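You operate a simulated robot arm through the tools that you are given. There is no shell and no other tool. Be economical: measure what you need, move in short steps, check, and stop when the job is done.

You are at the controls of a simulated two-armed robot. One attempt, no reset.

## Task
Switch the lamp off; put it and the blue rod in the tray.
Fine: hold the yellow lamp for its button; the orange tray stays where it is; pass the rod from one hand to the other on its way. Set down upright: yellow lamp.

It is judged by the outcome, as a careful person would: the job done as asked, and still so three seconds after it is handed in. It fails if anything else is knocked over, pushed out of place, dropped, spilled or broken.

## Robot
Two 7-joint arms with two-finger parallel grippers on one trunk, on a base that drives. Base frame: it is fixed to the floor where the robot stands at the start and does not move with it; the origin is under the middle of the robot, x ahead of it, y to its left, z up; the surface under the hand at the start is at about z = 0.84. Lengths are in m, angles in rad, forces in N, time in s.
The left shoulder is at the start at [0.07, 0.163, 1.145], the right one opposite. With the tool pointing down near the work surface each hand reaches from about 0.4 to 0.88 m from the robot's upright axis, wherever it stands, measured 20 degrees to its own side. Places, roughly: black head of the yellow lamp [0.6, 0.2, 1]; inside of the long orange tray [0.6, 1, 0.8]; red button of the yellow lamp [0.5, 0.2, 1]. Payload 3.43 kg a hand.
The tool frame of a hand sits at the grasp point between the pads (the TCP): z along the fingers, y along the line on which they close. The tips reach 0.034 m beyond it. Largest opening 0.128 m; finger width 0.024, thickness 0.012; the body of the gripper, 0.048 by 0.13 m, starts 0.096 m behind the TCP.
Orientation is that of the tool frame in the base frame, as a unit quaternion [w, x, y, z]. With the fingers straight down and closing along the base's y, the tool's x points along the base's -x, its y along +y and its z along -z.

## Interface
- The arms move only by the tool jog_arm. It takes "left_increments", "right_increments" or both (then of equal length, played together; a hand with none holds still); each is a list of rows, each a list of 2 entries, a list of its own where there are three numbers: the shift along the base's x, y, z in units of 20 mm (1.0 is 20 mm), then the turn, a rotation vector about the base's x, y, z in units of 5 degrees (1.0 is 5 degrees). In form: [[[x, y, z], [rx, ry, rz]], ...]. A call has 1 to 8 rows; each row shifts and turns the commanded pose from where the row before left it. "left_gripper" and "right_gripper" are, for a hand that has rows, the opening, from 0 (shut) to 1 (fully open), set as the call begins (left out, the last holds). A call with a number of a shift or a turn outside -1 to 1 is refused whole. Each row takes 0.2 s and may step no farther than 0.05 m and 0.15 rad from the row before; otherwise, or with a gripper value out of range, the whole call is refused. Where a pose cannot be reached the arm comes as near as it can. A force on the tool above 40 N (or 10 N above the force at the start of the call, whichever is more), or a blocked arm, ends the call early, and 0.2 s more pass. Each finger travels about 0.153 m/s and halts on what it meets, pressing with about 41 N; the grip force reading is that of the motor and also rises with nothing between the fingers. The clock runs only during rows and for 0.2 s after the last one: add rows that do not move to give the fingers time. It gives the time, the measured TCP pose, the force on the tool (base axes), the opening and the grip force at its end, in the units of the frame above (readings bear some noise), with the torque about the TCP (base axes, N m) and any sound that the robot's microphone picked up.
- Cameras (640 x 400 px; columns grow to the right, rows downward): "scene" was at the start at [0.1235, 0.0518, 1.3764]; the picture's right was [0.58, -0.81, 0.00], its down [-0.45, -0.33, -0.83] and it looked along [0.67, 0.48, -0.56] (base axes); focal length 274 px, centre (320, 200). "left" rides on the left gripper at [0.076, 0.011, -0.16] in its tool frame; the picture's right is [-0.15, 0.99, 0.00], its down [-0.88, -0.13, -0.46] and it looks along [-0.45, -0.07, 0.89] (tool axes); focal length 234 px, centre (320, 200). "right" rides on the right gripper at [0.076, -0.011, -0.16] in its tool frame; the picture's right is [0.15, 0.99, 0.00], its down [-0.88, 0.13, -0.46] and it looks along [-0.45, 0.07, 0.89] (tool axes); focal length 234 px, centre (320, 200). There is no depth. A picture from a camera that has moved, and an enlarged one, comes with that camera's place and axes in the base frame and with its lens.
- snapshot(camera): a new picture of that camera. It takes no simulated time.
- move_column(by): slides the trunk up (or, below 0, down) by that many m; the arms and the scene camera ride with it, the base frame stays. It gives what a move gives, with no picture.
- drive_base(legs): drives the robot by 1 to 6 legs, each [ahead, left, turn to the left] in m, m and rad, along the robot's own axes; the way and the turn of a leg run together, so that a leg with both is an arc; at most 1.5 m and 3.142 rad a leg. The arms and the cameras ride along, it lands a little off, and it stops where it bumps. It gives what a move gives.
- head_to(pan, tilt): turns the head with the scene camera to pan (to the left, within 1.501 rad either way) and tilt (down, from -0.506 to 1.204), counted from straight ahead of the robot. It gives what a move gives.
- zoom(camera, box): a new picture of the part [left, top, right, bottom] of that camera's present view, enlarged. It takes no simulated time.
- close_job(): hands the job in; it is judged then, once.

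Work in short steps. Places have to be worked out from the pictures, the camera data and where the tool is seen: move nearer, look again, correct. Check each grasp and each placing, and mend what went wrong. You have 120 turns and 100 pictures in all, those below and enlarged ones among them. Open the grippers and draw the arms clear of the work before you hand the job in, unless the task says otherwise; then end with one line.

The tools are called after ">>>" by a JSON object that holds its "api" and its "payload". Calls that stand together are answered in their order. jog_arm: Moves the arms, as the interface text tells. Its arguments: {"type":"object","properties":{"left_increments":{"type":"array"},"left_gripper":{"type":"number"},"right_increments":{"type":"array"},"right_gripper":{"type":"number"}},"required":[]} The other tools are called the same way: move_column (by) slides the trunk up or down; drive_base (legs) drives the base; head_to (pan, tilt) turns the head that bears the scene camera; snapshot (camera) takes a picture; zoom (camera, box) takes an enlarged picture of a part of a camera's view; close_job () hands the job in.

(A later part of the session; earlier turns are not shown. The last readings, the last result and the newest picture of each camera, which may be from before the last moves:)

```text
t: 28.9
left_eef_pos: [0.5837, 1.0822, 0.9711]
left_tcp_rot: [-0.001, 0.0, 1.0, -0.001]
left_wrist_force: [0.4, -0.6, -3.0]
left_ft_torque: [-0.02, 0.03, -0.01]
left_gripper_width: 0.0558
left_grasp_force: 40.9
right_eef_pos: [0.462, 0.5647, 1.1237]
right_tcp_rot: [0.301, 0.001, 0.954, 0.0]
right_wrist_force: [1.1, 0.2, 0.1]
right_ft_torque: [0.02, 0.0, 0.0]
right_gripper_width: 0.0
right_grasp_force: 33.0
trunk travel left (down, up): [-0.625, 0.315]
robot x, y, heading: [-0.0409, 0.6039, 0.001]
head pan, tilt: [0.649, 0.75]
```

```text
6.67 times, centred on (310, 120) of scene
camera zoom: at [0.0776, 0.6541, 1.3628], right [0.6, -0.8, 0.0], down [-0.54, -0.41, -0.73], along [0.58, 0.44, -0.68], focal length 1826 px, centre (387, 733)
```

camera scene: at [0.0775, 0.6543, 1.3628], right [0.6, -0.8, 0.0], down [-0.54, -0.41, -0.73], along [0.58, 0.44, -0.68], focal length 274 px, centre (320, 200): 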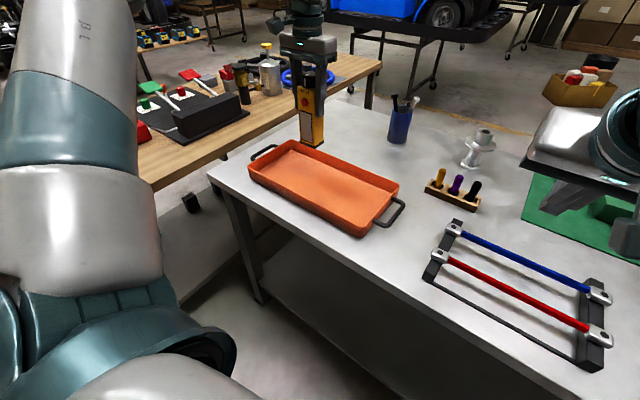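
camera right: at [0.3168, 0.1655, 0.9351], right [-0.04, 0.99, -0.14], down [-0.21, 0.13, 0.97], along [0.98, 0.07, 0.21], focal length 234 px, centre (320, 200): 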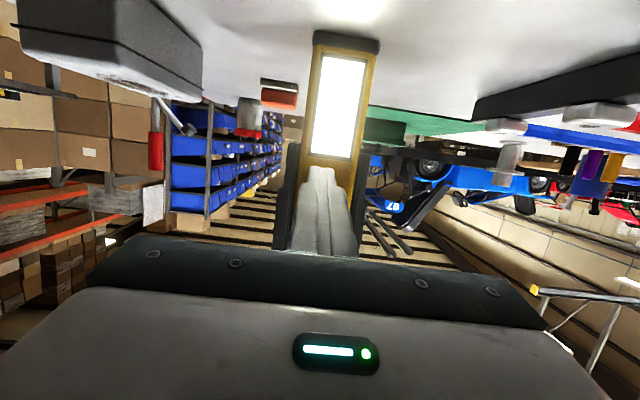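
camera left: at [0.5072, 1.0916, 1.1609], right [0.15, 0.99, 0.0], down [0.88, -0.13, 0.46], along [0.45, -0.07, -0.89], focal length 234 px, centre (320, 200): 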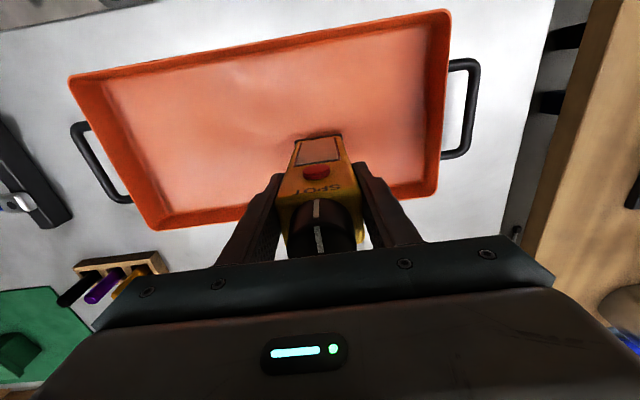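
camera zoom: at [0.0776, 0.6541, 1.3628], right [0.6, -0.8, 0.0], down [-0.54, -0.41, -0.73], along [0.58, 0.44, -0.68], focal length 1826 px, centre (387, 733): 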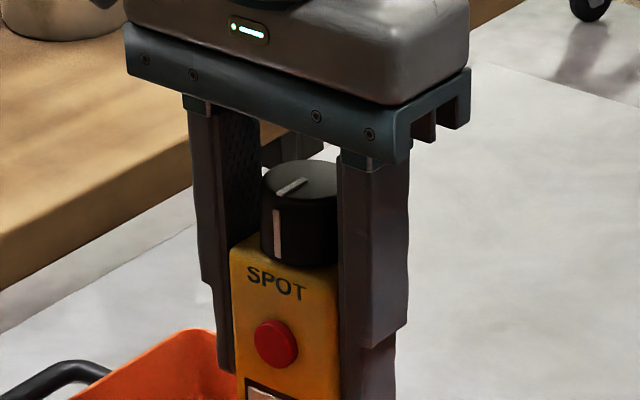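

Still hanging freely (−3 N). A few more millimetres.

>>> {"api": "jog_arm", "payload": {"left_increments": [[[0, 0, -0.15], [0, 0, 0]], [[0, 0, 0], [0, 0, 0]]]}}

>>> {"api": "zoom", "payload": {"camera": "scene", "box": [270, 120, 370, 190]}}

```text
t: 29.5
left_eef_pos: [0.5818, 1.0791, 0.9704]
left_tcp_rot: [0.002, 0.0, 1.0, 0.0]
left_wrist_force: [0.8, 3.0, 6.2]
left_ft_torque: [0.5, 0.1, -0.05]
left_gripper_width: 0.0557
left_grasp_force: 41.0
right_eef_pos: [0.461, 0.5654, 1.1248]
right_tcp_rot: [0.301, 0.001, 0.954, 0.0]
right_wrist_force: [-0.6, -0.5, -0.8]
right_ft_torque: [-0.01, 0.01, -0.01]
right_gripper_width: 0.0
right_grasp_force: 33.3
trunk travel left (down, up): [-0.625, 0.315]
robot x, y, heading: [-0.0382, 0.6022, 0.0]
head pan, tilt: [0.649, 0.75]
```

```text
5.71 times, centred on (320, 155) of scene
camera zoom: at [0.0765, 0.6536, 1.3631], right [0.6, -0.8, 0.0], down [-0.54, -0.41, -0.73], along [0.58, 0.44, -0.68], focal length 1565 px, centre (320, 457)
```

zoom: 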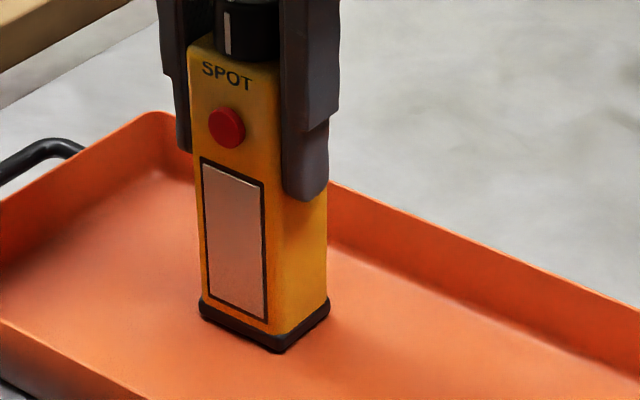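

It is on the tray floor (about 9 N of contact). I open the left gripper in place.

>>> {"api": "jog_arm", "payload": {"left_increments": [[[0, 0, 0], [0, 0, 0]], [[0, 0, 0], [0, 0, 0]], [[0, 0, 0], [0, 0, 0]]], "left_gripper": 0.9}}

>>> {"api": "snapshot", "payload": {"camera": "left"}}

>>> {"api": "zoom", "payload": {"camera": "scene", "box": [250, 70, 390, 190]}}

```text
t: 30.3
left_eef_pos: [0.5819, 1.0809, 0.9697]
left_tcp_rot: [0.0, 0.001, 1.0, -0.001]
left_wrist_force: [-0.2, -0.5, 0.7]
left_ft_torque: [-0.02, -0.01, -0.02]
left_gripper_width: 0.1154
left_grasp_force: 0.1
right_eef_pos: [0.4622, 0.5644, 1.1243]
right_tcp_rot: [0.301, 0.002, 0.954, -0.001]
right_wrist_force: [0.5, 0.7, 0.3]
right_ft_torque: [0.02, -0.01, 0.02]
right_gripper_width: 0.0001
right_grasp_force: 32.7
trunk travel left (down, up): [-0.625, 0.315]
robot x, y, heading: [-0.038, 0.6031, 0.002]
head pan, tilt: [0.649, 0.75]
```

```text
64 pictures are left
camera left: at [0.5062, 1.0911, 1.1286], right [0.15, 0.99, 0.0], down [0.88, -0.13, 0.46], along [0.45, -0.07, -0.89], focal length 234 px, centre (320, 200)
```

left: 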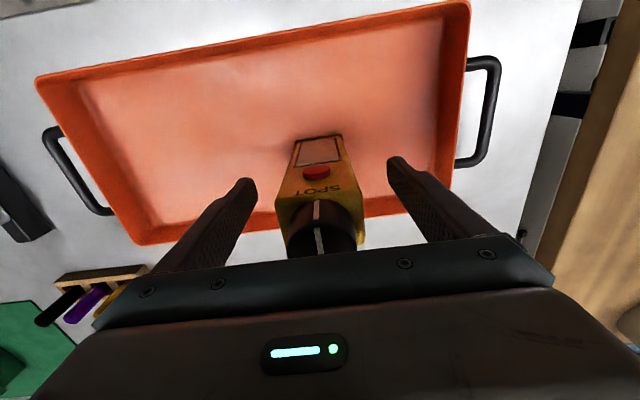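

```text
3.33 times, centred on (320, 130) of scene
camera zoom: at [0.0772, 0.6537, 1.3628], right [0.6, -0.8, 0.0], down [-0.54, -0.41, -0.73], along [0.58, 0.44, -0.68], focal length 913 px, centre (320, 433)
```

zoom: 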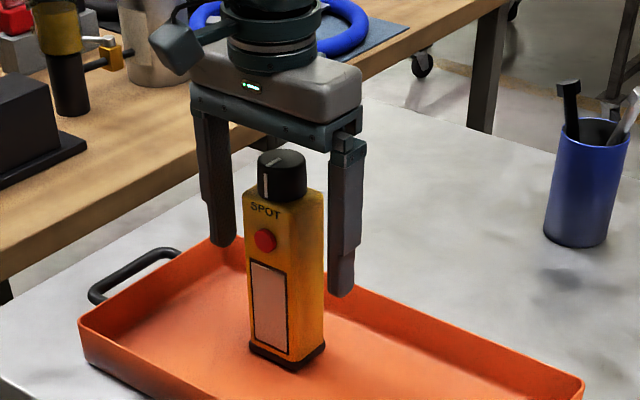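

The lamp stands upright and off in the tray. I raise the left hand straight up, and turn the right hand to vertical.

>>> {"api": "jog_arm", "payload": {"left_increments": [[[0, 0, 1], [0, 0, 0]], [[0, 0, 1], [0, 0, 0]], [[0, 0, 1], [0, 0, 0]], [[0, 0, 1], [0, 0, 0]], [[0, 0, 1], [0, 0, 0]], [[0, 0, 1], [0, 0, 0]], [[0, 0, 1], [0, 0, 0]], [[0, 0, 0.5], [0, 0, 0]]], "right_increments": [[[0.5, -0.5, 0], [0, 1, 0]], [[0.5, -0.5, 0], [0, 1, 0]], [[0.5, -0.5, 0], [0, 1, 0]], [[0.5, -0.5, 0], [0, 1, 0]], [[0.5, -0.5, 0], [0, 1, 0]], [[0.5, -0.5, 0], [0, 1, 0]], [[0.5, -0.5, 0], [0, 1, 0]], [[0.5, -0.5, 0], [0, 0, 0]]], "right_gripper": 0.5}}

>>> {"api": "snapshot", "payload": {"camera": "right"}}

>>> {"api": "zoom", "payload": {"camera": "scene", "box": [420, 200, 620, 380]}}

```text
t: 32.1
left_eef_pos: [0.5819, 1.081, 1.1189]
left_tcp_rot: [0.002, 0.0, 1.0, -0.001]
left_wrist_force: [-0.3, -0.2, 0.5]
left_ft_torque: [0.04, 0.02, 0.0]
left_gripper_width: 0.1154
left_grasp_force: 0.1
right_eef_pos: [0.5414, 0.4837, 1.1248]
right_tcp_rot: [0.0, 0.001, 1.0, 0.0]
right_wrist_force: [-0.7, -0.2, 0.4]
right_ft_torque: [0.04, 0.0, 0.0]
right_gripper_width: 0.064
right_grasp_force: 0.1
trunk travel left (down, up): [-0.625, 0.315]
robot x, y, heading: [-0.0443, 0.6024, 0.001]
head pan, tilt: [0.649, 0.75]
```

```text
62 pictures are left
camera right: at [0.465, 0.4724, 1.2839], right [-0.15, 0.99, 0.0], down [0.88, 0.13, 0.46], along [0.45, 0.07, -0.89], focal length 234 px, centre (320, 200)
```

right: 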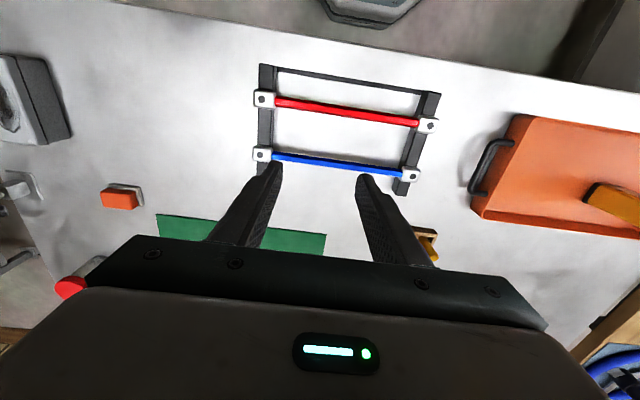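

```text
2.22 times, centred on (520, 290) of scene
camera zoom: at [0.0769, 0.6529, 1.3629], right [0.6, -0.8, 0.0], down [-0.54, -0.41, -0.73], along [0.58, 0.44, -0.68], focal length 609 px, centre (-124, 0)
```

zoom: 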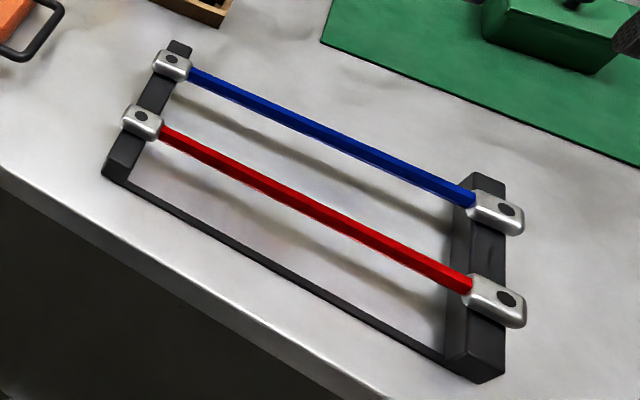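

The rod lies at x≈0.597, y≈0.41–0.65, with metal end blocks resting on the rails. I turn the right hand 90° about z (to close along x) while moving it over y≈0.46, and bring the left hand back toward the rod.

>>> {"api": "jog_arm", "payload": {"right_increments": [[[0.3, -0.15, 0], [0, 0, 1]], [[0.3, -0.15, 0], [0, 0, 1]], [[0.3, -0.15, 0], [0, 0, 1]], [[0.3, -0.15, 0], [0, 0, 1]], [[0.3, -0.15, 0], [0, 0, 1]], [[0.3, -0.15, 0], [0, 0, 1]], [[0.3, -0.15, 0], [0, 0, 1]], [[0.3, -0.15, 0], [0, 0, 1]]], "left_increments": [[[0, -1, 0.3], [0, 0, 0]], [[0, -1, 0.3], [0, 0, 0]], [[0, -1, 0.3], [0, 0, 0]], [[0, -1, 0.3], [0, 0, 0]], [[0, -1, 0.3], [0, 0, 0]], [[0, -1, 0], [0, 0, 0]], [[0, -1, 0], [0, 0, 0]], [[0, -1, 0], [0, 0, 0]]]}}

>>> {"api": "jog_arm", "payload": {"right_increments": [[[0, 0, 0], [0, 0, 1]], [[0, 0, 0], [0, 0, 1]], [[0, 0, 0], [0, 0, 1]], [[0, 0, 0], [0, 0, 1]], [[0, 0, 0], [0, 0, 1]], [[0, 0, 0], [0, 0, 1]], [[0, 0, 0], [0, 0, 1]], [[0, 0, 0], [0, 0, 1]]], "left_increments": [[[0, 0, 0], [0, 0, -1]], [[0, 0, 0], [0, 0, -1]], [[0, 0, 0], [0, 0, -1]], [[0, 0, 0], [0, 0, -1]], [[0, 0, 0], [0, 0, -1]], [[0, 0, 0], [0, 0, -1]], [[0, 0, 0], [0, 0, -1]], [[0, 0, 0], [0, 0, -1]]]}}

>>> {"api": "snapshot", "payload": {"camera": "right"}}

>>> {"api": "snapshot", "payload": {"camera": "scene"}}

```text
t: 33.9
left_eef_pos: [0.5814, 0.9188, 1.1496]
left_tcp_rot: [0.001, 0.0, 1.0, -0.001]
left_wrist_force: [0.4, 0.6, 0.1]
left_ft_torque: [0.03, -0.01, -0.01]
left_gripper_width: 0.1152
left_grasp_force: 0.0
right_eef_pos: [0.5909, 0.4612, 1.1259]
right_tcp_rot: [0.001, -0.342, 0.94, 0.0]
right_wrist_force: [0.2, -0.4, 0.3]
right_ft_torque: [0.02, 0.03, 0.01]
right_gripper_width: 0.0641
right_grasp_force: 0.0
trunk travel left (down, up): [-0.625, 0.315]
robot x, y, heading: [-0.038, 0.6045, 0.003]
head pan, tilt: [0.649, 0.75]
```

```text
t: 35.7
left_eef_pos: [0.5816, 0.9211, 1.1498]
left_tcp_rot: [0.001, 0.342, 0.94, -0.001]
left_wrist_force: [-0.7, 0.1, 0.3]
left_ft_torque: [-0.01, 0.01, 0.03]
left_gripper_width: 0.1155
left_grasp_force: 0.0
right_eef_pos: [0.4732, 0.508, 1.107]
right_tcp_rot: [0.001, -0.641, 0.767, 0.0]
right_wrist_force: [-0.2, -0.8, 0.8]
right_ft_torque: [0.02, -0.01, 0.01]
right_gripper_width: 0.0642
right_grasp_force: 0.0
right hand out of reach, approached as far as the arm can: row 4, 5, 6, 7, 8
trunk travel left (down, up): [-0.625, 0.315]
robot x, y, heading: [-0.0399, 0.6037, -0.0]
head pan, tilt: [0.649, 0.75]
```

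```text
60 pictures are left
camera right: at [0.471, 0.4319, 1.2663], right [-1.0, 0.03, 0.0], down [0.03, 0.89, 0.46], along [0.02, 0.46, -0.89], focal length 234 px, centre (320, 200)
```

right: 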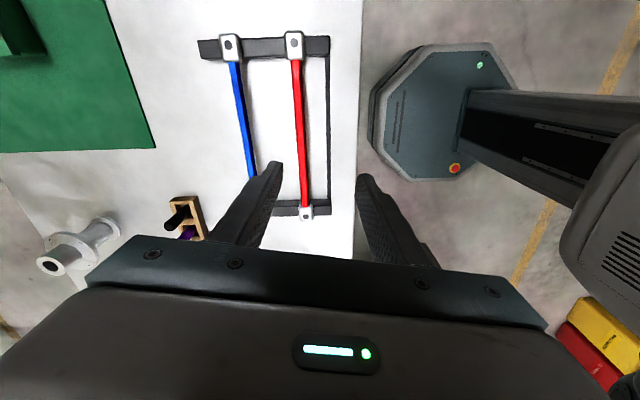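

```text
59 pictures are left
camera scene: at [0.0769, 0.654, 1.3629], right [0.6, -0.8, 0.0], down [-0.54, -0.41, -0.73], along [0.58, 0.44, -0.68], focal length 274 px, centre (320, 200)
```

scene: 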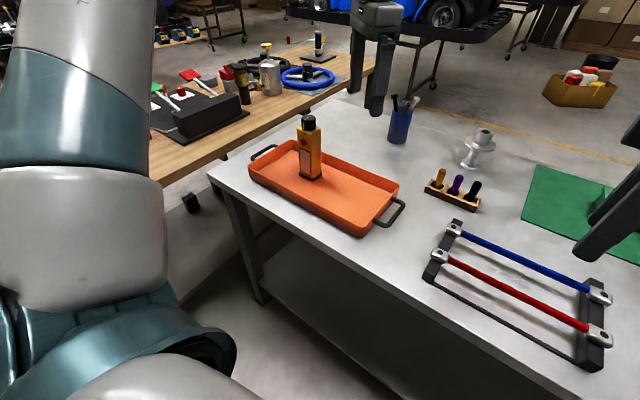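

The right arm hit a reach limit during the turn at this height. I drive 0.07 m forward, then lower and shift the hand toward the rod.

>>> {"api": "drive_base", "payload": {"legs": [[0.07, 0, 0]]}}

>>> {"api": "jog_arm", "payload": {"right_increments": [[[0, -0.5, -1], [0, 0, 0]], [[0.3, -0.5, -1], [0, 0, 0]], [[0.5, -0.5, -1], [0, 0, 0]], [[0.6, -0.5, -1], [0, 0, 0]], [[0.6, -0.4, -1], [0, 0, 0]], [[0.6, 0, -1], [0, 0, 0]]]}}

>>> {"api": "snapshot", "payload": {"camera": "right"}}

```text
t: 36.7
left_eef_pos: [0.6487, 0.9199, 1.1491]
left_tcp_rot: [-0.001, 0.343, 0.939, -0.001]
left_wrist_force: [-0.6, -0.1, 0.2]
left_ft_torque: [0.03, -0.03, 0.0]
left_gripper_width: 0.115
left_grasp_force: 0.0
right_eef_pos: [0.5398, 0.508, 1.107]
right_tcp_rot: [0.001, -0.641, 0.768, 0.0]
right_wrist_force: [0.0, -0.2, -0.5]
right_ft_torque: [-0.02, 0.0, 0.0]
right_gripper_width: 0.064
right_grasp_force: 0.0
trunk travel left (down, up): [-0.625, 0.315]
robot x, y, heading: [0.0284, 0.6037, -0.005]
head pan, tilt: [0.649, 0.75]
```

```text
t: 38.1
left_eef_pos: [0.6504, 0.9191, 1.1501]
left_tcp_rot: [0.0, 0.343, 0.939, -0.001]
left_wrist_force: [0.0, -0.3, 0.2]
left_ft_torque: [-0.01, 0.03, -0.04]
left_gripper_width: 0.115
left_grasp_force: 0.1
right_eef_pos: [0.5341, 0.4846, 1.0347]
right_tcp_rot: [0.002, -0.639, 0.769, -0.002]
right_wrist_force: [0.0, -0.4, -0.2]
right_ft_torque: [0.01, -0.01, 0.01]
right_gripper_width: 0.0638
right_grasp_force: 0.1
right hand out of reach, approached as far as the arm can: row 2, 3, 4, 5, 6
trunk travel left (down, up): [-0.625, 0.315]
robot x, y, heading: [0.029, 0.6023, 0.003]
head pan, tilt: [0.649, 0.75]
```

```text
58 pictures are left
camera right: at [0.5319, 0.4067, 1.1941], right [-1.0, 0.04, 0.0], down [0.03, 0.89, 0.46], along [0.02, 0.46, -0.89], focal length 234 px, centre (320, 200)
```

right: 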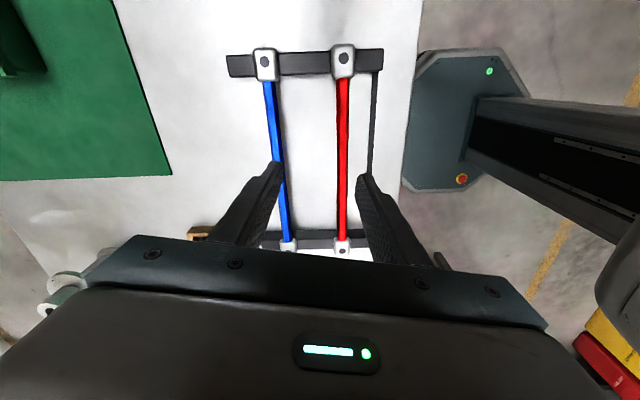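

The right wrist seems close to a yaw limit at about +80°. Before choosing the grasp directions, I test the left hand's yaw the other way while bringing it to a comfortable spot.

>>> {"api": "jog_arm", "payload": {"left_increments": [[[-1, -0.5, 0], [0, 0, 1]], [[-1, -0.5, 0], [0, 0, 1]], [[-1, -0.5, 0], [0, 0, 1]], [[-1, -0.5, 0], [0, 0, 1]], [[-1, -0.5, 0], [0, 0, 1]], [[-0.5, -0.5, 0], [0, 0, 1]], [[0, 0, 0], [0, 0, 1]], [[0, 0, 0], [0, 0, 1]]]}}

>>> {"api": "jog_arm", "payload": {"left_increments": [[[0, 0, 0], [0, 0, 1]], [[0, 0, 0], [0, 0, 1]], [[0, 0, 0], [0, 0, 1]], [[0, 0, 0], [0, 0, 1]], [[0, 0, 0], [0, 0, 1]], [[0, 0, 0], [0, 0, 1]], [[0, 0, 0], [0, 0, 1]], [[0, 0, 0], [0, 0, 1]]]}}

>>> {"api": "jog_arm", "payload": {"left_increments": [[[0, 0, 0], [0, 0, 1]], [[0, 0, 0], [0, 0, 1]], [[0, 0, 0], [0, 0, 1]], [[0, 0, 0], [0, 0, 1]], [[0, 0, 0], [0, 0, 1]], [[0, 0, 0], [0, 0, 1]], [[0, 0, 0], [0, 0, 1]], [[0, 0, 0], [0, 0, 1]]]}}

```text
t: 39.9
left_eef_pos: [0.5389, 0.8593, 1.1502]
left_tcp_rot: [0.001, 0.0, 1.0, 0.0]
left_wrist_force: [-0.2, 0.4, 0.0]
left_ft_torque: [-0.02, 0.03, -0.04]
left_gripper_width: 0.1153
left_grasp_force: 0.1
right_eef_pos: [0.5342, 0.4837, 1.0354]
right_tcp_rot: [0.002, -0.639, 0.769, 0.0]
right_wrist_force: [0.8, -0.3, 1.1]
right_ft_torque: [0.0, 0.02, 0.03]
right_gripper_width: 0.0641
right_grasp_force: 0.1
trunk travel left (down, up): [-0.625, 0.315]
robot x, y, heading: [0.027, 0.6031, -0.001]
head pan, tilt: [0.649, 0.75]
```

```text
t: 41.7
left_eef_pos: [0.5409, 0.8593, 1.149]
left_tcp_rot: [0.001, -0.342, 0.94, -0.001]
left_wrist_force: [-0.6, -0.1, 0.2]
left_ft_torque: [0.0, 0.0, 0.03]
left_gripper_width: 0.1154
left_grasp_force: 0.1
right_eef_pos: [0.535, 0.4849, 1.0356]
right_tcp_rot: [0.0, -0.639, 0.77, -0.001]
right_wrist_force: [0.6, -0.4, -0.7]
right_ft_torque: [-0.01, 0.01, 0.02]
right_gripper_width: 0.0637
right_grasp_force: 0.0
trunk travel left (down, up): [-0.625, 0.315]
robot x, y, heading: [0.0277, 0.604, -0.003]
head pan, tilt: [0.649, 0.75]
```

```text
t: 43.5
left_eef_pos: [0.5406, 0.8608, 1.1492]
left_tcp_rot: [0.001, -0.643, 0.766, 0.0]
left_wrist_force: [0.7, 0.6, 0.0]
left_ft_torque: [-0.01, 0.03, 0.04]
left_gripper_width: 0.1154
left_grasp_force: 0.0
right_eef_pos: [0.5351, 0.483, 1.0347]
right_tcp_rot: [0.0, -0.639, 0.77, -0.001]
right_wrist_force: [0.3, -0.3, -0.2]
right_ft_torque: [-0.03, -0.01, 0.03]
right_gripper_width: 0.064
right_grasp_force: 0.0
trunk travel left (down, up): [-0.625, 0.315]
robot x, y, heading: [0.0281, 0.6036, -0.001]
head pan, tilt: [0.649, 0.75]
```

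The left hand turns +80° freely, so by symmetry the right hand should turn −90° freely. I rotate the right hand the other way (total −170°).

>>> {"api": "jog_arm", "payload": {"right_increments": [[[0, 0, 0], [0, 0, -1]], [[0, 0, 0], [0, 0, -1]], [[0, 0, 0], [0, 0, -1]], [[0, 0, 0], [0, 0, -1]], [[0, 0, 0], [0, 0, -1]], [[0, 0, 0], [0, 0, -1]], [[0, 0, 0], [0, 0, -1]], [[0, 0, 0], [0, 0, -1]]], "left_increments": [[[0, 0, 0], [0, 0, 1]], [[0, 0, 0], [0, 0, 1]], [[0, 0, 0], [0, 0, 0]], [[0, 0, 0], [0, 0, 0]], [[0, 0, 0], [0, 0, 0]], [[0, 0, 0], [0, 0, 0]], [[0, 0, 0], [0, 0, 0]], [[0, 0, 0], [0, 0, 0]]]}}

>>> {"api": "jog_arm", "payload": {"right_increments": [[[0, 0, 0], [0, 0, -1]], [[0, 0, 0], [0, 0, -1]], [[0, 0, 0], [0, 0, -1]], [[0, 0, 0], [0, 0, -1]], [[0, 0, 0], [0, 0, -1]], [[0, 0, 0], [0, 0, -1]], [[0, 0, 0], [0, 0, -1]], [[0, 0, 0], [0, 0, -1]]]}}

>>> {"api": "jog_arm", "payload": {"right_increments": [[[0, 0, 0], [0, 0, -1]], [[0, 0, 0], [0, 0, -1]], [[0, 0, 0], [0, 0, -1]], [[0, 0, 0], [0, 0, -1]], [[0, 0, 0], [0, 0, -1]], [[0, 0, 0], [0, 0, -1]], [[0, 0, 0], [0, 0, -1]], [[0, 0, 0], [0, 0, -1]]]}}

>>> {"api": "jog_arm", "payload": {"right_increments": [[[0, 0, 0], [0, 0, -1]], [[0, 0, 0], [0, 0, -1]], [[0, 0, 0], [0, 0, -1]], [[0, 0, 0], [0, 0, -1]], [[0, 0, 0], [0, 0, -1]], [[0, 0, 0], [0, 0, -1]], [[0, 0, 0], [0, 0, -1]], [[0, 0, 0], [0, 0, -1]]]}}

>>> {"api": "snapshot", "payload": {"camera": "scene"}}

```text
t: 45.3
left_eef_pos: [0.5396, 0.8592, 1.1487]
left_tcp_rot: [0.001, -0.706, 0.708, 0.0]
left_wrist_force: [-0.9, 0.4, 0.2]
left_ft_torque: [0.01, 0.01, 0.0]
left_gripper_width: 0.1154
left_grasp_force: 0.0
right_eef_pos: [0.5356, 0.4855, 1.0356]
right_tcp_rot: [0.001, -0.339, 0.941, -0.001]
right_wrist_force: [-0.1, -0.5, 0.0]
right_ft_torque: [0.0, 0.01, -0.02]
right_gripper_width: 0.0642
right_grasp_force: 0.0
trunk travel left (down, up): [-0.625, 0.315]
robot x, y, heading: [0.0252, 0.6064, -0.002]
head pan, tilt: [0.649, 0.75]
```

```text
t: 47.1
left_eef_pos: [0.54, 0.8592, 1.1492]
left_tcp_rot: [0.002, -0.706, 0.708, 0.001]
left_wrist_force: [0.2, -0.3, 0.4]
left_ft_torque: [0.04, -0.03, -0.02]
left_gripper_width: 0.1152
left_grasp_force: 0.1
right_eef_pos: [0.5356, 0.4854, 1.0355]
right_tcp_rot: [0.001, 0.003, 1.0, 0.0]
right_wrist_force: [0.1, -0.3, -1.1]
right_ft_torque: [-0.01, -0.02, 0.01]
right_gripper_width: 0.064
right_grasp_force: 0.1
trunk travel left (down, up): [-0.625, 0.315]
robot x, y, heading: [0.029, 0.6006, -0.003]
head pan, tilt: [0.649, 0.75]
```

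```text
t: 48.9
left_eef_pos: [0.5395, 0.8586, 1.1491]
left_tcp_rot: [0.001, -0.706, 0.708, 0.0]
left_wrist_force: [0.9, 0.1, -0.8]
left_ft_torque: [0.02, 0.01, -0.01]
left_gripper_width: 0.1153
left_grasp_force: 0.1
right_eef_pos: [0.535, 0.4847, 1.035]
right_tcp_rot: [0.0, 0.345, 0.939, -0.002]
right_wrist_force: [-0.2, -0.9, 0.5]
right_ft_torque: [-0.03, -0.03, 0.0]
right_gripper_width: 0.0642
right_grasp_force: 0.1
trunk travel left (down, up): [-0.625, 0.315]
robot x, y, heading: [0.0292, 0.6047, 0.002]
head pan, tilt: [0.649, 0.75]
```

```text
t: 50.7
left_eef_pos: [0.5404, 0.8586, 1.1489]
left_tcp_rot: [0.001, -0.706, 0.708, 0.0]
left_wrist_force: [-0.2, -0.6, 0.1]
left_ft_torque: [0.0, -0.02, -0.01]
left_gripper_width: 0.1152
left_grasp_force: 0.1
right_eef_pos: [0.5348, 0.4855, 1.0341]
right_tcp_rot: [0.001, 0.646, 0.764, -0.001]
right_wrist_force: [-0.1, 1.2, 0.4]
right_ft_torque: [0.01, -0.02, 0.0]
right_gripper_width: 0.064
right_grasp_force: 0.0
trunk travel left (down, up): [-0.625, 0.315]
robot x, y, heading: [0.0273, 0.6015, -0.004]
head pan, tilt: [0.649, 0.75]
```

```text
57 pictures are left
camera scene: at [0.1448, 0.6534, 1.3628], right [0.6, -0.8, 0.0], down [-0.54, -0.41, -0.73], along [0.58, 0.44, -0.68], focal length 274 px, centre (320, 200)
```

scene: 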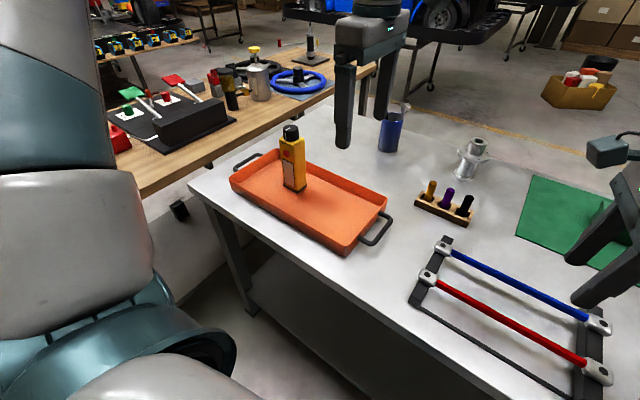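

Right yaw works. I finish the turn, move over the rod at (0.597, 0.455) and look with the wrist camera; I also pan the head to the rack.

>>> {"api": "jog_arm", "payload": {"right_increments": [[[0.8, -0.4, 0], [0, 0, -1]], [[0.8, -0.4, 0], [0, 0, -0.9]], [[0.8, -0.4, 0], [0, 0, 0]], [[0.7, -0.3, 0], [0, 0, 0]]]}}

>>> {"api": "head_to", "payload": {"pan": 0.0, "tilt": 0.8}}

>>> {"api": "snapshot", "payload": {"camera": "right"}}

>>> {"api": "snapshot", "payload": {"camera": "scene"}}

```text
t: 51.7
left_eef_pos: [0.5398, 0.8588, 1.1486]
left_tcp_rot: [0.001, -0.706, 0.708, 0.0]
left_wrist_force: [0.2, 0.1, -0.5]
left_ft_torque: [0.02, -0.04, 0.03]
left_gripper_width: 0.1148
left_grasp_force: 0.0
right_eef_pos: [0.5979, 0.4546, 1.0359]
right_tcp_rot: [0.0, 0.706, 0.708, -0.001]
right_wrist_force: [-0.1, -0.6, -0.1]
right_ft_torque: [-0.01, -0.02, -0.03]
right_gripper_width: 0.0639
right_grasp_force: 0.1
trunk travel left (down, up): [-0.625, 0.315]
robot x, y, heading: [0.0233, 0.6052, -0.005]
head pan, tilt: [0.649, 0.75]
```

```text
t: 52.8
left_eef_pos: [0.5394, 0.8591, 1.1489]
left_tcp_rot: [0.002, -0.707, 0.708, 0.0]
left_wrist_force: [-0.3, -0.3, 0.0]
left_ft_torque: [0.03, 0.02, 0.0]
left_gripper_width: 0.1149
left_grasp_force: 0.2
right_eef_pos: [0.5963, 0.4544, 1.0347]
right_tcp_rot: [0.0, 0.706, 0.709, -0.002]
right_wrist_force: [0.3, -0.3, 0.8]
right_ft_torque: [0.01, -0.01, -0.02]
right_gripper_width: 0.0639
right_grasp_force: 0.0
trunk travel left (down, up): [-0.625, 0.315]
robot x, y, heading: [0.031, 0.6013, -0.001]
head pan, tilt: [0.0, 0.799]
```

```text
56 pictures are left
camera right: at [0.5857, 0.5305, 1.1939], right [0.99, 0.15, 0.0], down [0.13, -0.88, 0.46], along [0.07, -0.45, -0.89], focal length 234 px, centre (320, 200)
```

right: 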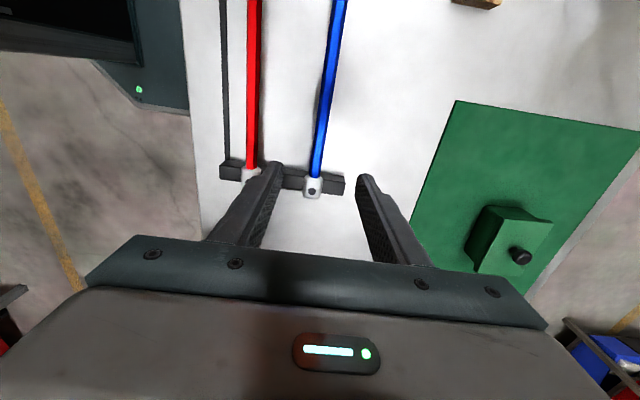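

```text
55 pictures are left
camera scene: at [0.1594, 0.6033, 1.3588], right [0.0, -1.0, 0.0], down [-0.72, 0.0, -0.7], along [0.7, 0.0, -0.72], focal length 274 px, centre (320, 200)
```

scene: 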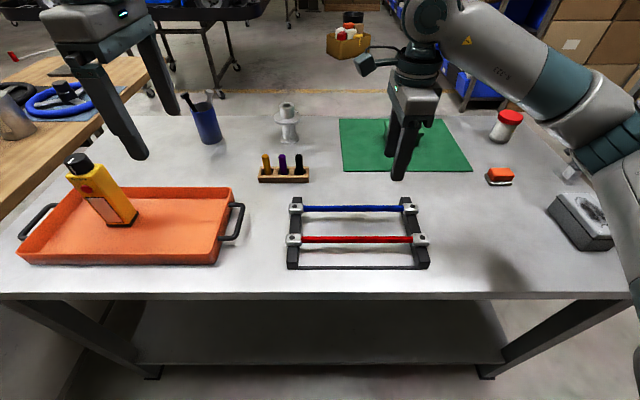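

Rod is at x≈0.601, z≈0.879, end blocks centred at y≈0.386 and 0.658. I descend the right hand most of the way and check alignment.

>>> {"api": "jog_arm", "payload": {"right_increments": [[[0.2, 0, -1], [0, 0, 0]], [[0, 0, -1], [0, 0, 0]], [[0, 0, -1], [0, 0, 0]], [[0, 0, -1], [0, 0, 0]], [[0, 0, -1], [0, 0, 0]], [[0, 0, -1], [0, 0, 0]]]}}

>>> {"api": "snapshot", "payload": {"camera": "right"}}

>>> {"api": "zoom", "payload": {"camera": "scene", "box": [270, 130, 470, 280]}}

```text
t: 54.2
left_eef_pos: [0.541, 0.8594, 1.1488]
left_tcp_rot: [-0.001, 0.707, -0.707, 0.001]
left_wrist_force: [-0.2, 0.5, -1.0]
left_ft_torque: [0.03, 0.0, 0.02]
left_gripper_width: 0.1152
left_grasp_force: 0.1
right_eef_pos: [0.6, 0.4559, 0.9145]
right_tcp_rot: [0.0, 0.706, 0.709, -0.001]
right_wrist_force: [-0.1, 0.0, 0.6]
right_ft_torque: [-0.03, 0.0, -0.02]
right_gripper_width: 0.0642
right_grasp_force: 0.0
trunk travel left (down, up): [-0.625, 0.315]
robot x, y, heading: [0.0265, 0.6054, -0.006]
head pan, tilt: [0.0, 0.799]
```

```text
54 pictures are left
camera right: at [0.5894, 0.5317, 1.0735], right [0.99, 0.15, 0.0], down [0.13, -0.88, 0.46], along [0.07, -0.45, -0.89], focal length 234 px, centre (320, 200)
```

right: 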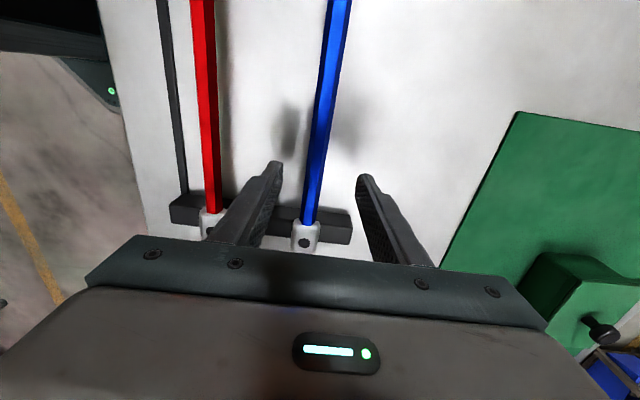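

```text
2.67 times, centred on (370, 205) of scene
camera zoom: at [0.1597, 0.603, 1.3588], right [0.0, -1.0, 0.0], down [-0.72, 0.0, -0.7], along [0.7, 0.0, -0.72], focal length 730 px, centre (187, 187)
```

zoom: 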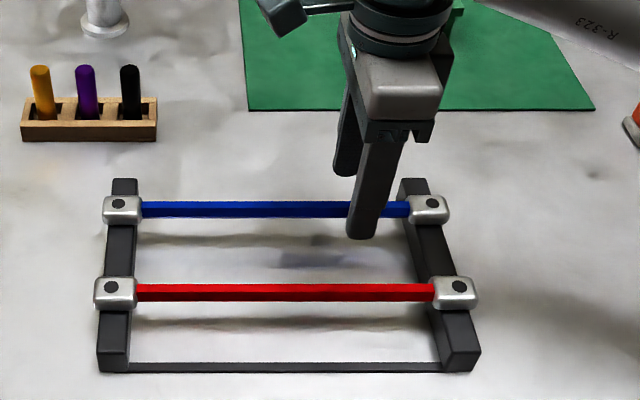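

Aligned with the rod between the fingers. I lower to the rod's height and close.

>>> {"api": "jog_arm", "payload": {"right_increments": [[[0, 0, -0.9], [0, 0, 0]], [[0, 0, -0.7], [0, 0, 0]]]}}

>>> {"api": "jog_arm", "payload": {"right_increments": [[[0, 0, 0], [0, 0, 0]], [[0, 0, 0], [0, 0, 0]], [[0, 0, 0], [0, 0, 0]]], "right_gripper": 0}}

>>> {"api": "zoom", "payload": {"camera": "scene", "box": [270, 130, 470, 280]}}

```text
t: 54.8
left_eef_pos: [0.5403, 0.8594, 1.1486]
left_tcp_rot: [0.001, -0.707, 0.708, 0.0]
left_wrist_force: [0.4, -0.2, -0.1]
left_ft_torque: [0.01, -0.02, -0.01]
left_gripper_width: 0.1154
left_grasp_force: 0.1
right_eef_pos: [0.6004, 0.4574, 0.883]
right_tcp_rot: [0.0, 0.706, 0.708, -0.001]
right_wrist_force: [-0.6, 0.0, 0.3]
right_ft_torque: [0.0, -0.01, 0.05]
right_gripper_width: 0.0641
right_grasp_force: 0.0
trunk travel left (down, up): [-0.625, 0.315]
robot x, y, heading: [0.0266, 0.6022, -0.002]
head pan, tilt: [0.0, 0.799]
```

```text
t: 55.6
left_eef_pos: [0.5411, 0.8591, 1.1489]
left_tcp_rot: [0.002, -0.707, 0.708, 0.0]
left_wrist_force: [0.2, -0.2, -0.4]
left_ft_torque: [-0.02, -0.02, 0.0]
left_gripper_width: 0.1153
left_grasp_force: 0.0
right_eef_pos: [0.6002, 0.4559, 0.8826]
right_tcp_rot: [0.0, 0.706, 0.709, -0.001]
right_wrist_force: [-0.8, 0.4, 0.2]
right_ft_torque: [0.05, -0.01, 0.1]
right_gripper_width: 0.0134
right_grasp_force: 41.3
trunk travel left (down, up): [-0.625, 0.315]
robot x, y, heading: [0.0239, 0.6022, 0.002]
head pan, tilt: [0.0, 0.799]
```

```text
2.67 times, centred on (370, 205) of scene
camera zoom: at [0.1594, 0.6033, 1.3588], right [0.0, -1.0, 0.0], down [-0.72, 0.0, -0.7], along [0.7, 0.0, -0.72], focal length 730 px, centre (187, 187)
```

zoom: 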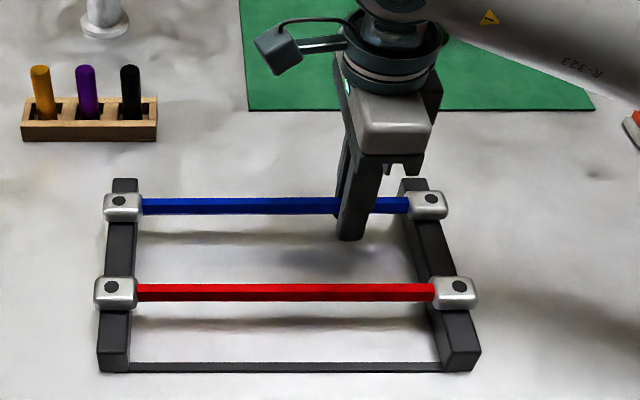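

The rod is gripped (13 mm). I lift a little to test whether it comes free together with its end blocks.

>>> {"api": "jog_arm", "payload": {"right_increments": [[[0, 0, 0.3], [0, 0, 0]], [[0, 0, 0.3], [0, 0, 0]]]}}

>>> {"api": "zoom", "payload": {"camera": "scene", "box": [270, 130, 470, 280]}}

```text
t: 56.2
left_eef_pos: [0.5396, 0.8594, 1.1484]
left_tcp_rot: [0.002, -0.707, 0.708, 0.0]
left_wrist_force: [0.7, 0.5, -0.1]
left_ft_torque: [0.04, 0.03, -0.03]
left_gripper_width: 0.1152
left_grasp_force: 0.1
right_eef_pos: [0.6005, 0.4562, 0.8943]
right_tcp_rot: [0.0, 0.706, 0.708, -0.001]
right_wrist_force: [0.5, -0.3, -2.1]
right_ft_torque: [-0.12, -0.01, -0.01]
right_gripper_width: 0.0131
right_grasp_force: 41.1
trunk travel left (down, up): [-0.625, 0.315]
robot x, y, heading: [0.0279, 0.6079, -0.004]
head pan, tilt: [0.0, 0.799]
```

```text
2.67 times, centred on (370, 205) of scene
camera zoom: at [0.1595, 0.6033, 1.3588], right [0.0, -1.0, 0.0], down [-0.72, 0.0, -0.7], along [0.7, 0.0, -0.72], focal length 730 px, centre (187, 187)
```

zoom: 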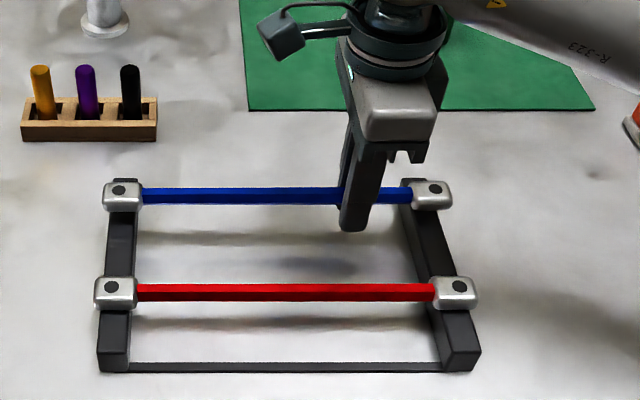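

The rod lifted cleanly with both end blocks, level. I raise it clear and bring it slightly nearer, while tilting the left hand outward (about 40°) so the two wrist cameras won't clash at the handover.

>>> {"api": "jog_arm", "payload": {"right_increments": [[[0, 0, 1], [0, 0, 0]], [[0, 0, 1], [0, 0, 0]], [[0, 0, 1], [0, 0, 0]], [[0, 0, 1], [0, 0, 0]], [[-0.5, 0, 1], [0, 0, 0]], [[-0.5, 0, 1], [0, 0, 0]], [[-0.5, 0, 1], [0, 0, 0]], [[-0.5, 0, 0.5], [0, 0, 0]]], "left_increments": [[[0, 0, 0], [-1, 0, 0]], [[0, 0, 0], [-1, 0, 0]], [[0, 0, 0], [-1, 0, 0]], [[0, 0, 0], [-1, 0, 0]], [[0, 0, 0], [-1, 0, 0]], [[0, 0, 0], [-1, 0, 0]], [[0, 0, 0], [-1, 0, 0]], [[0, 0, 0], [-1, 0, 0]]], "left_gripper": 0.6}}

>>> {"api": "snapshot", "payload": {"camera": "scene"}}

>>> {"api": "snapshot", "payload": {"camera": "left"}}

>>> {"api": "snapshot", "payload": {"camera": "right"}}

```text
t: 58.0
left_eef_pos: [0.5399, 0.86, 1.1483]
left_tcp_rot: [-0.24, -0.664, 0.665, -0.242]
left_wrist_force: [0.1, 1.0, -0.4]
left_ft_torque: [-0.03, 0.01, -0.02]
left_gripper_width: 0.077
left_grasp_force: 0.1
right_eef_pos: [0.5604, 0.4557, 1.0457]
right_tcp_rot: [0.0, 0.706, 0.709, -0.002]
right_wrist_force: [0.2, -0.7, -2.5]
right_ft_torque: [-0.11, -0.02, 0.04]
right_gripper_width: 0.0133
right_grasp_force: 40.9
trunk travel left (down, up): [-0.625, 0.315]
robot x, y, heading: [0.0266, 0.6009, -0.006]
head pan, tilt: [0.0, 0.799]
```

```text
50 pictures are left
camera scene: at [0.1593, 0.6044, 1.3589], right [0.0, -1.0, 0.0], down [-0.72, 0.0, -0.7], along [0.7, 0.0, -0.72], focal length 274 px, centre (320, 200)
```

scene: 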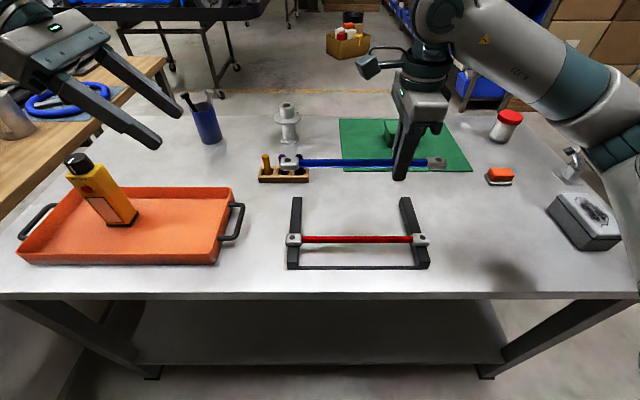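

```text
49 pictures are left
camera left: at [0.5278, 0.904, 1.3202], right [-0.99, 0.11, -0.1], down [0.13, 0.97, -0.22], along [0.07, -0.23, -0.97], focal length 234 px, centre (320, 200)
```

left: 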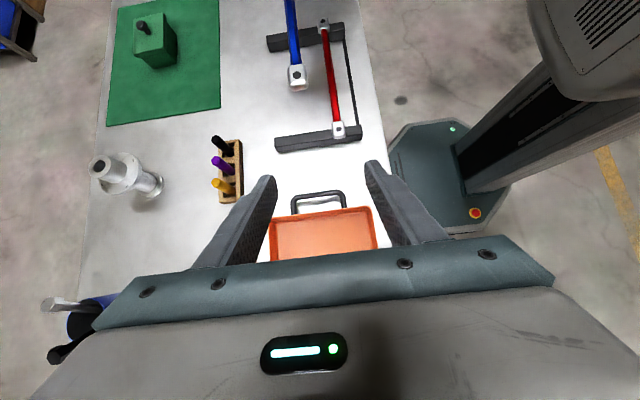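

```text
48 pictures are left
camera right: at [0.5492, 0.5321, 1.2039], right [0.99, 0.15, 0.0], down [0.13, -0.88, 0.46], along [0.07, -0.45, -0.89], focal length 234 px, centre (320, 200)
```

right: 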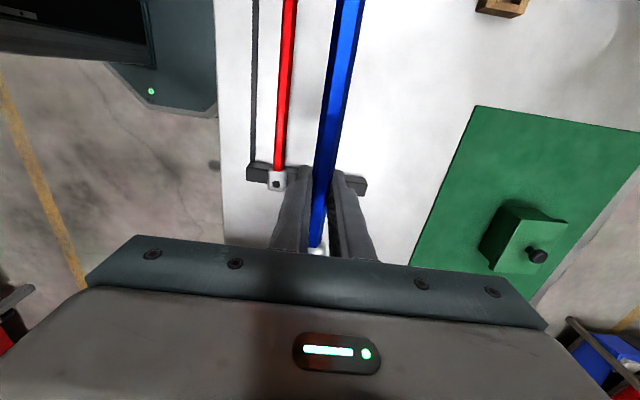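

The rod is level at x≈0.56, z≈1.046, left block centre at y≈0.663. I move the left hand to a pre-grasp 0.15 m back along its tilted axis from (0.560, 0.61, 1.046).

>>> {"api": "jog_arm", "payload": {"left_increments": [[[0.125, -0.96, 0.1], [0, 0, 0]], [[0.125, -0.96, 0.1], [0, 0, 0]], [[0.125, -0.96, 0.1], [0, 0, 0]], [[0.125, -0.96, 0.1], [0, 0, 0]], [[0.125, -0.96, 0.1], [0, 0, 0]], [[0.125, -0.96, 0.1], [0, 0, 0]], [[0.125, -0.96, 0], [0, 0, 0]], [[0.125, -0.96, 0], [0, 0, 0]]]}}

>>> {"api": "snapshot", "payload": {"camera": "left"}}

>>> {"api": "snapshot", "payload": {"camera": "scene"}}

```text
t: 59.8
left_eef_pos: [0.5603, 0.7053, 1.1602]
left_tcp_rot: [-0.241, -0.664, 0.665, -0.241]
left_wrist_force: [0.5, -0.6, -0.4]
left_ft_torque: [0.0, 0.06, 0.0]
left_gripper_width: 0.0767
left_grasp_force: 0.0
right_eef_pos: [0.5606, 0.4551, 1.0447]
right_tcp_rot: [-0.001, 0.706, 0.708, -0.001]
right_wrist_force: [0.1, 0.2, -2.2]
right_ft_torque: [-0.13, -0.04, 0.01]
right_gripper_width: 0.0132
right_grasp_force: 40.9
trunk travel left (down, up): [-0.625, 0.315]
robot x, y, heading: [0.0305, 0.6013, -0.003]
head pan, tilt: [0.0, 0.799]
```

```text
47 pictures are left
camera left: at [0.5492, 0.7483, 1.3314], right [-0.99, 0.11, -0.1], down [0.13, 0.97, -0.21], along [0.07, -0.22, -0.97], focal length 234 px, centre (320, 200)
```

left: 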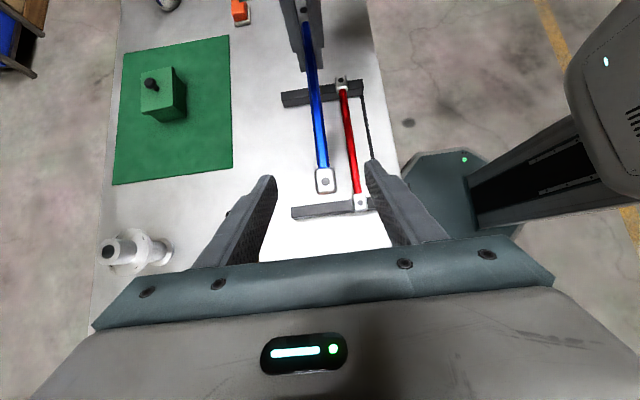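

```text
46 pictures are left
camera scene: at [0.1599, 0.6022, 1.3588], right [0.0, -1.0, 0.0], down [-0.72, 0.0, -0.7], along [0.7, 0.0, -0.72], focal length 274 px, centre (320, 200)
```

scene: 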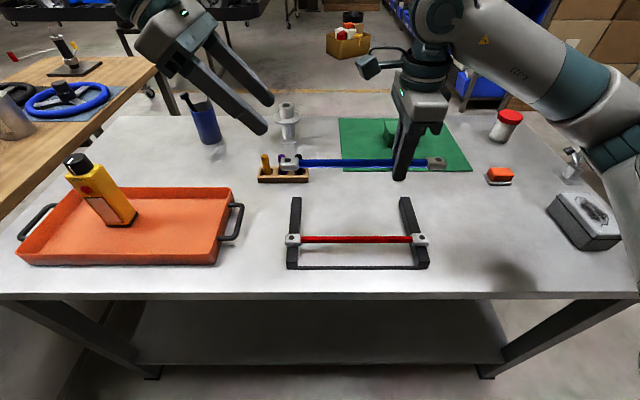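

Lined up. I approach along the axis for about two thirds and check clearance between the hands.

>>> {"api": "jog_arm", "payload": {"left_increments": [[[0, -0.66, -0.71], [0, 0, 0]], [[0, -0.66, -0.71], [0, 0, 0]], [[0, -0.66, -0.71], [0, 0, 0]], [[0, -0.66, -0.71], [0, 0, 0]], [[0, -0.66, -0.71], [0, 0, 0]]]}}

>>> {"api": "zoom", "payload": {"camera": "scene", "box": [200, 20, 480, 200]}}

>>> {"api": "snapshot", "payload": {"camera": "left"}}

>>> {"api": "snapshot", "payload": {"camera": "right"}}

```text
t: 61.0
left_eef_pos: [0.56, 0.6401, 1.0899]
left_tcp_rot: [-0.24, -0.664, 0.665, -0.242]
left_wrist_force: [0.0, 0.1, 0.8]
left_ft_torque: [-0.02, 0.01, -0.03]
left_gripper_width: 0.0768
left_grasp_force: 0.1
right_eef_pos: [0.5613, 0.456, 1.0445]
right_tcp_rot: [0.0, 0.706, 0.709, -0.001]
right_wrist_force: [-0.1, -0.1, -1.8]
right_ft_torque: [-0.12, 0.01, -0.04]
right_gripper_width: 0.0131
right_grasp_force: 40.7
trunk travel left (down, up): [-0.625, 0.315]
robot x, y, heading: [0.0275, 0.5995, -0.003]
head pan, tilt: [0.0, 0.799]
```

```text
2.22 times, centred on (340, 110) of scene
camera zoom: at [0.1603, 0.6033, 1.3588], right [0.0, -1.0, 0.0], down [-0.72, 0.0, -0.7], along [0.7, 0.0, -0.72], focal length 609 px, centre (276, 400)
```

zoom: 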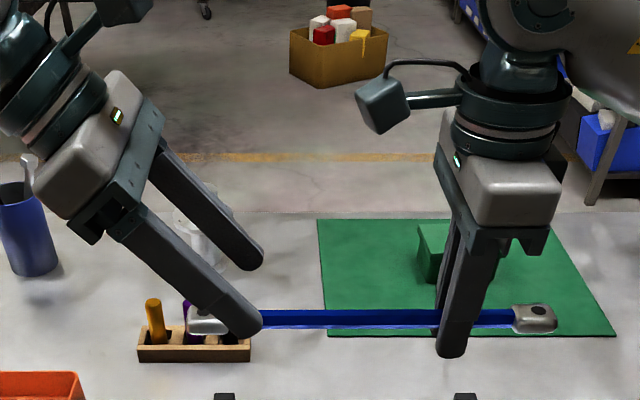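

```text
44 pictures are left
camera left: at [0.549, 0.6831, 1.2602], right [-0.99, 0.11, -0.1], down [0.13, 0.97, -0.22], along [0.07, -0.23, -0.97], focal length 234 px, centre (320, 200)
```

left: 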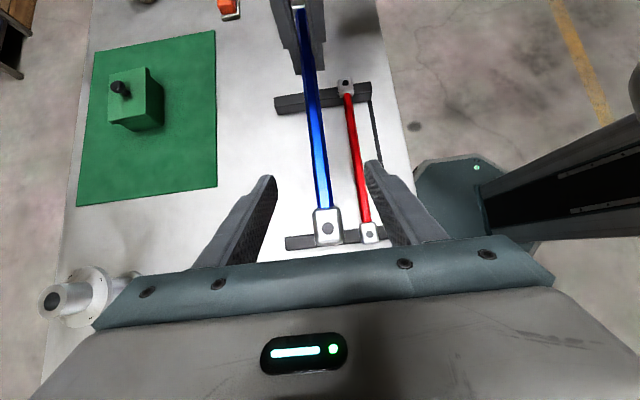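

```text
43 pictures are left
camera right: at [0.5503, 0.5312, 1.2031], right [0.99, 0.15, 0.0], down [0.13, -0.88, 0.46], along [0.07, -0.45, -0.89], focal length 234 px, centre (320, 200)
```

right: 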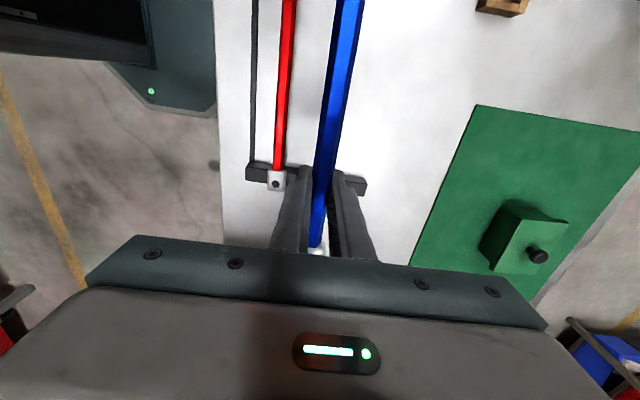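

Clear between the hands. I finish the approach to (0.560, 0.602, 1.046).

>>> {"api": "jog_arm", "payload": {"left_increments": [[[0, -0.63, -0.73], [0, 0, 0]], [[0, -0.63, -0.73], [0, 0, 0]], [[0, -0.63, -0.73], [0, 0, 0]]]}}

>>> {"api": "zoom", "payload": {"camera": "scene", "box": [240, 80, 460, 200]}}

>>> {"api": "snapshot", "payload": {"camera": "left"}}

```text
t: 61.8
left_eef_pos: [0.5606, 0.6022, 1.0452]
left_tcp_rot: [0.241, 0.665, -0.664, 0.242]
left_wrist_force: [1.1, -0.2, 0.3]
left_ft_torque: [0.01, 0.01, -0.03]
left_gripper_width: 0.0768
left_grasp_force: 0.1
right_eef_pos: [0.5615, 0.456, 1.0441]
right_tcp_rot: [0.0, 0.706, 0.709, -0.001]
right_wrist_force: [-0.1, -0.3, -1.7]
right_ft_torque: [-0.14, 0.05, -0.02]
right_gripper_width: 0.0128
right_grasp_force: 40.7
trunk travel left (down, up): [-0.625, 0.315]
robot x, y, heading: [0.0238, 0.6008, -0.001]
head pan, tilt: [0.0, 0.799]
```

```text
2.91 times, centred on (350, 140) of scene
camera zoom: at [0.1604, 0.6033, 1.3588], right [0.0, -1.0, 0.0], down [-0.72, 0.0, -0.7], along [0.7, 0.0, -0.72], focal length 797 px, centre (233, 374)
```

zoom: 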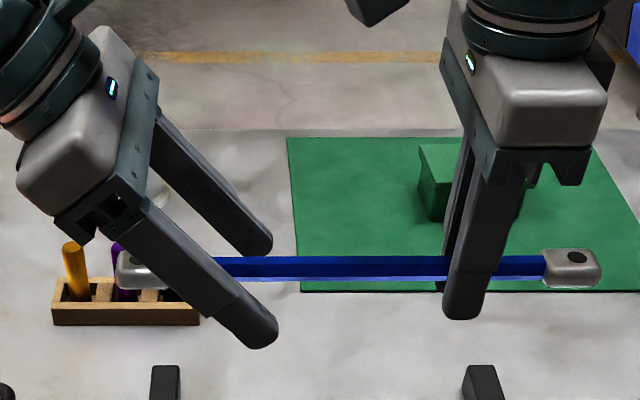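

```text
41 pictures are left
camera left: at [0.5485, 0.6454, 1.2167], right [-0.99, 0.11, -0.1], down [0.13, 0.97, -0.22], along [0.07, -0.23, -0.97], focal length 234 px, centre (320, 200)
```

left: 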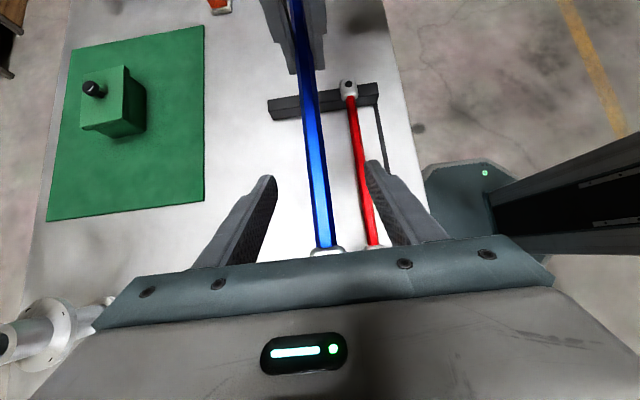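

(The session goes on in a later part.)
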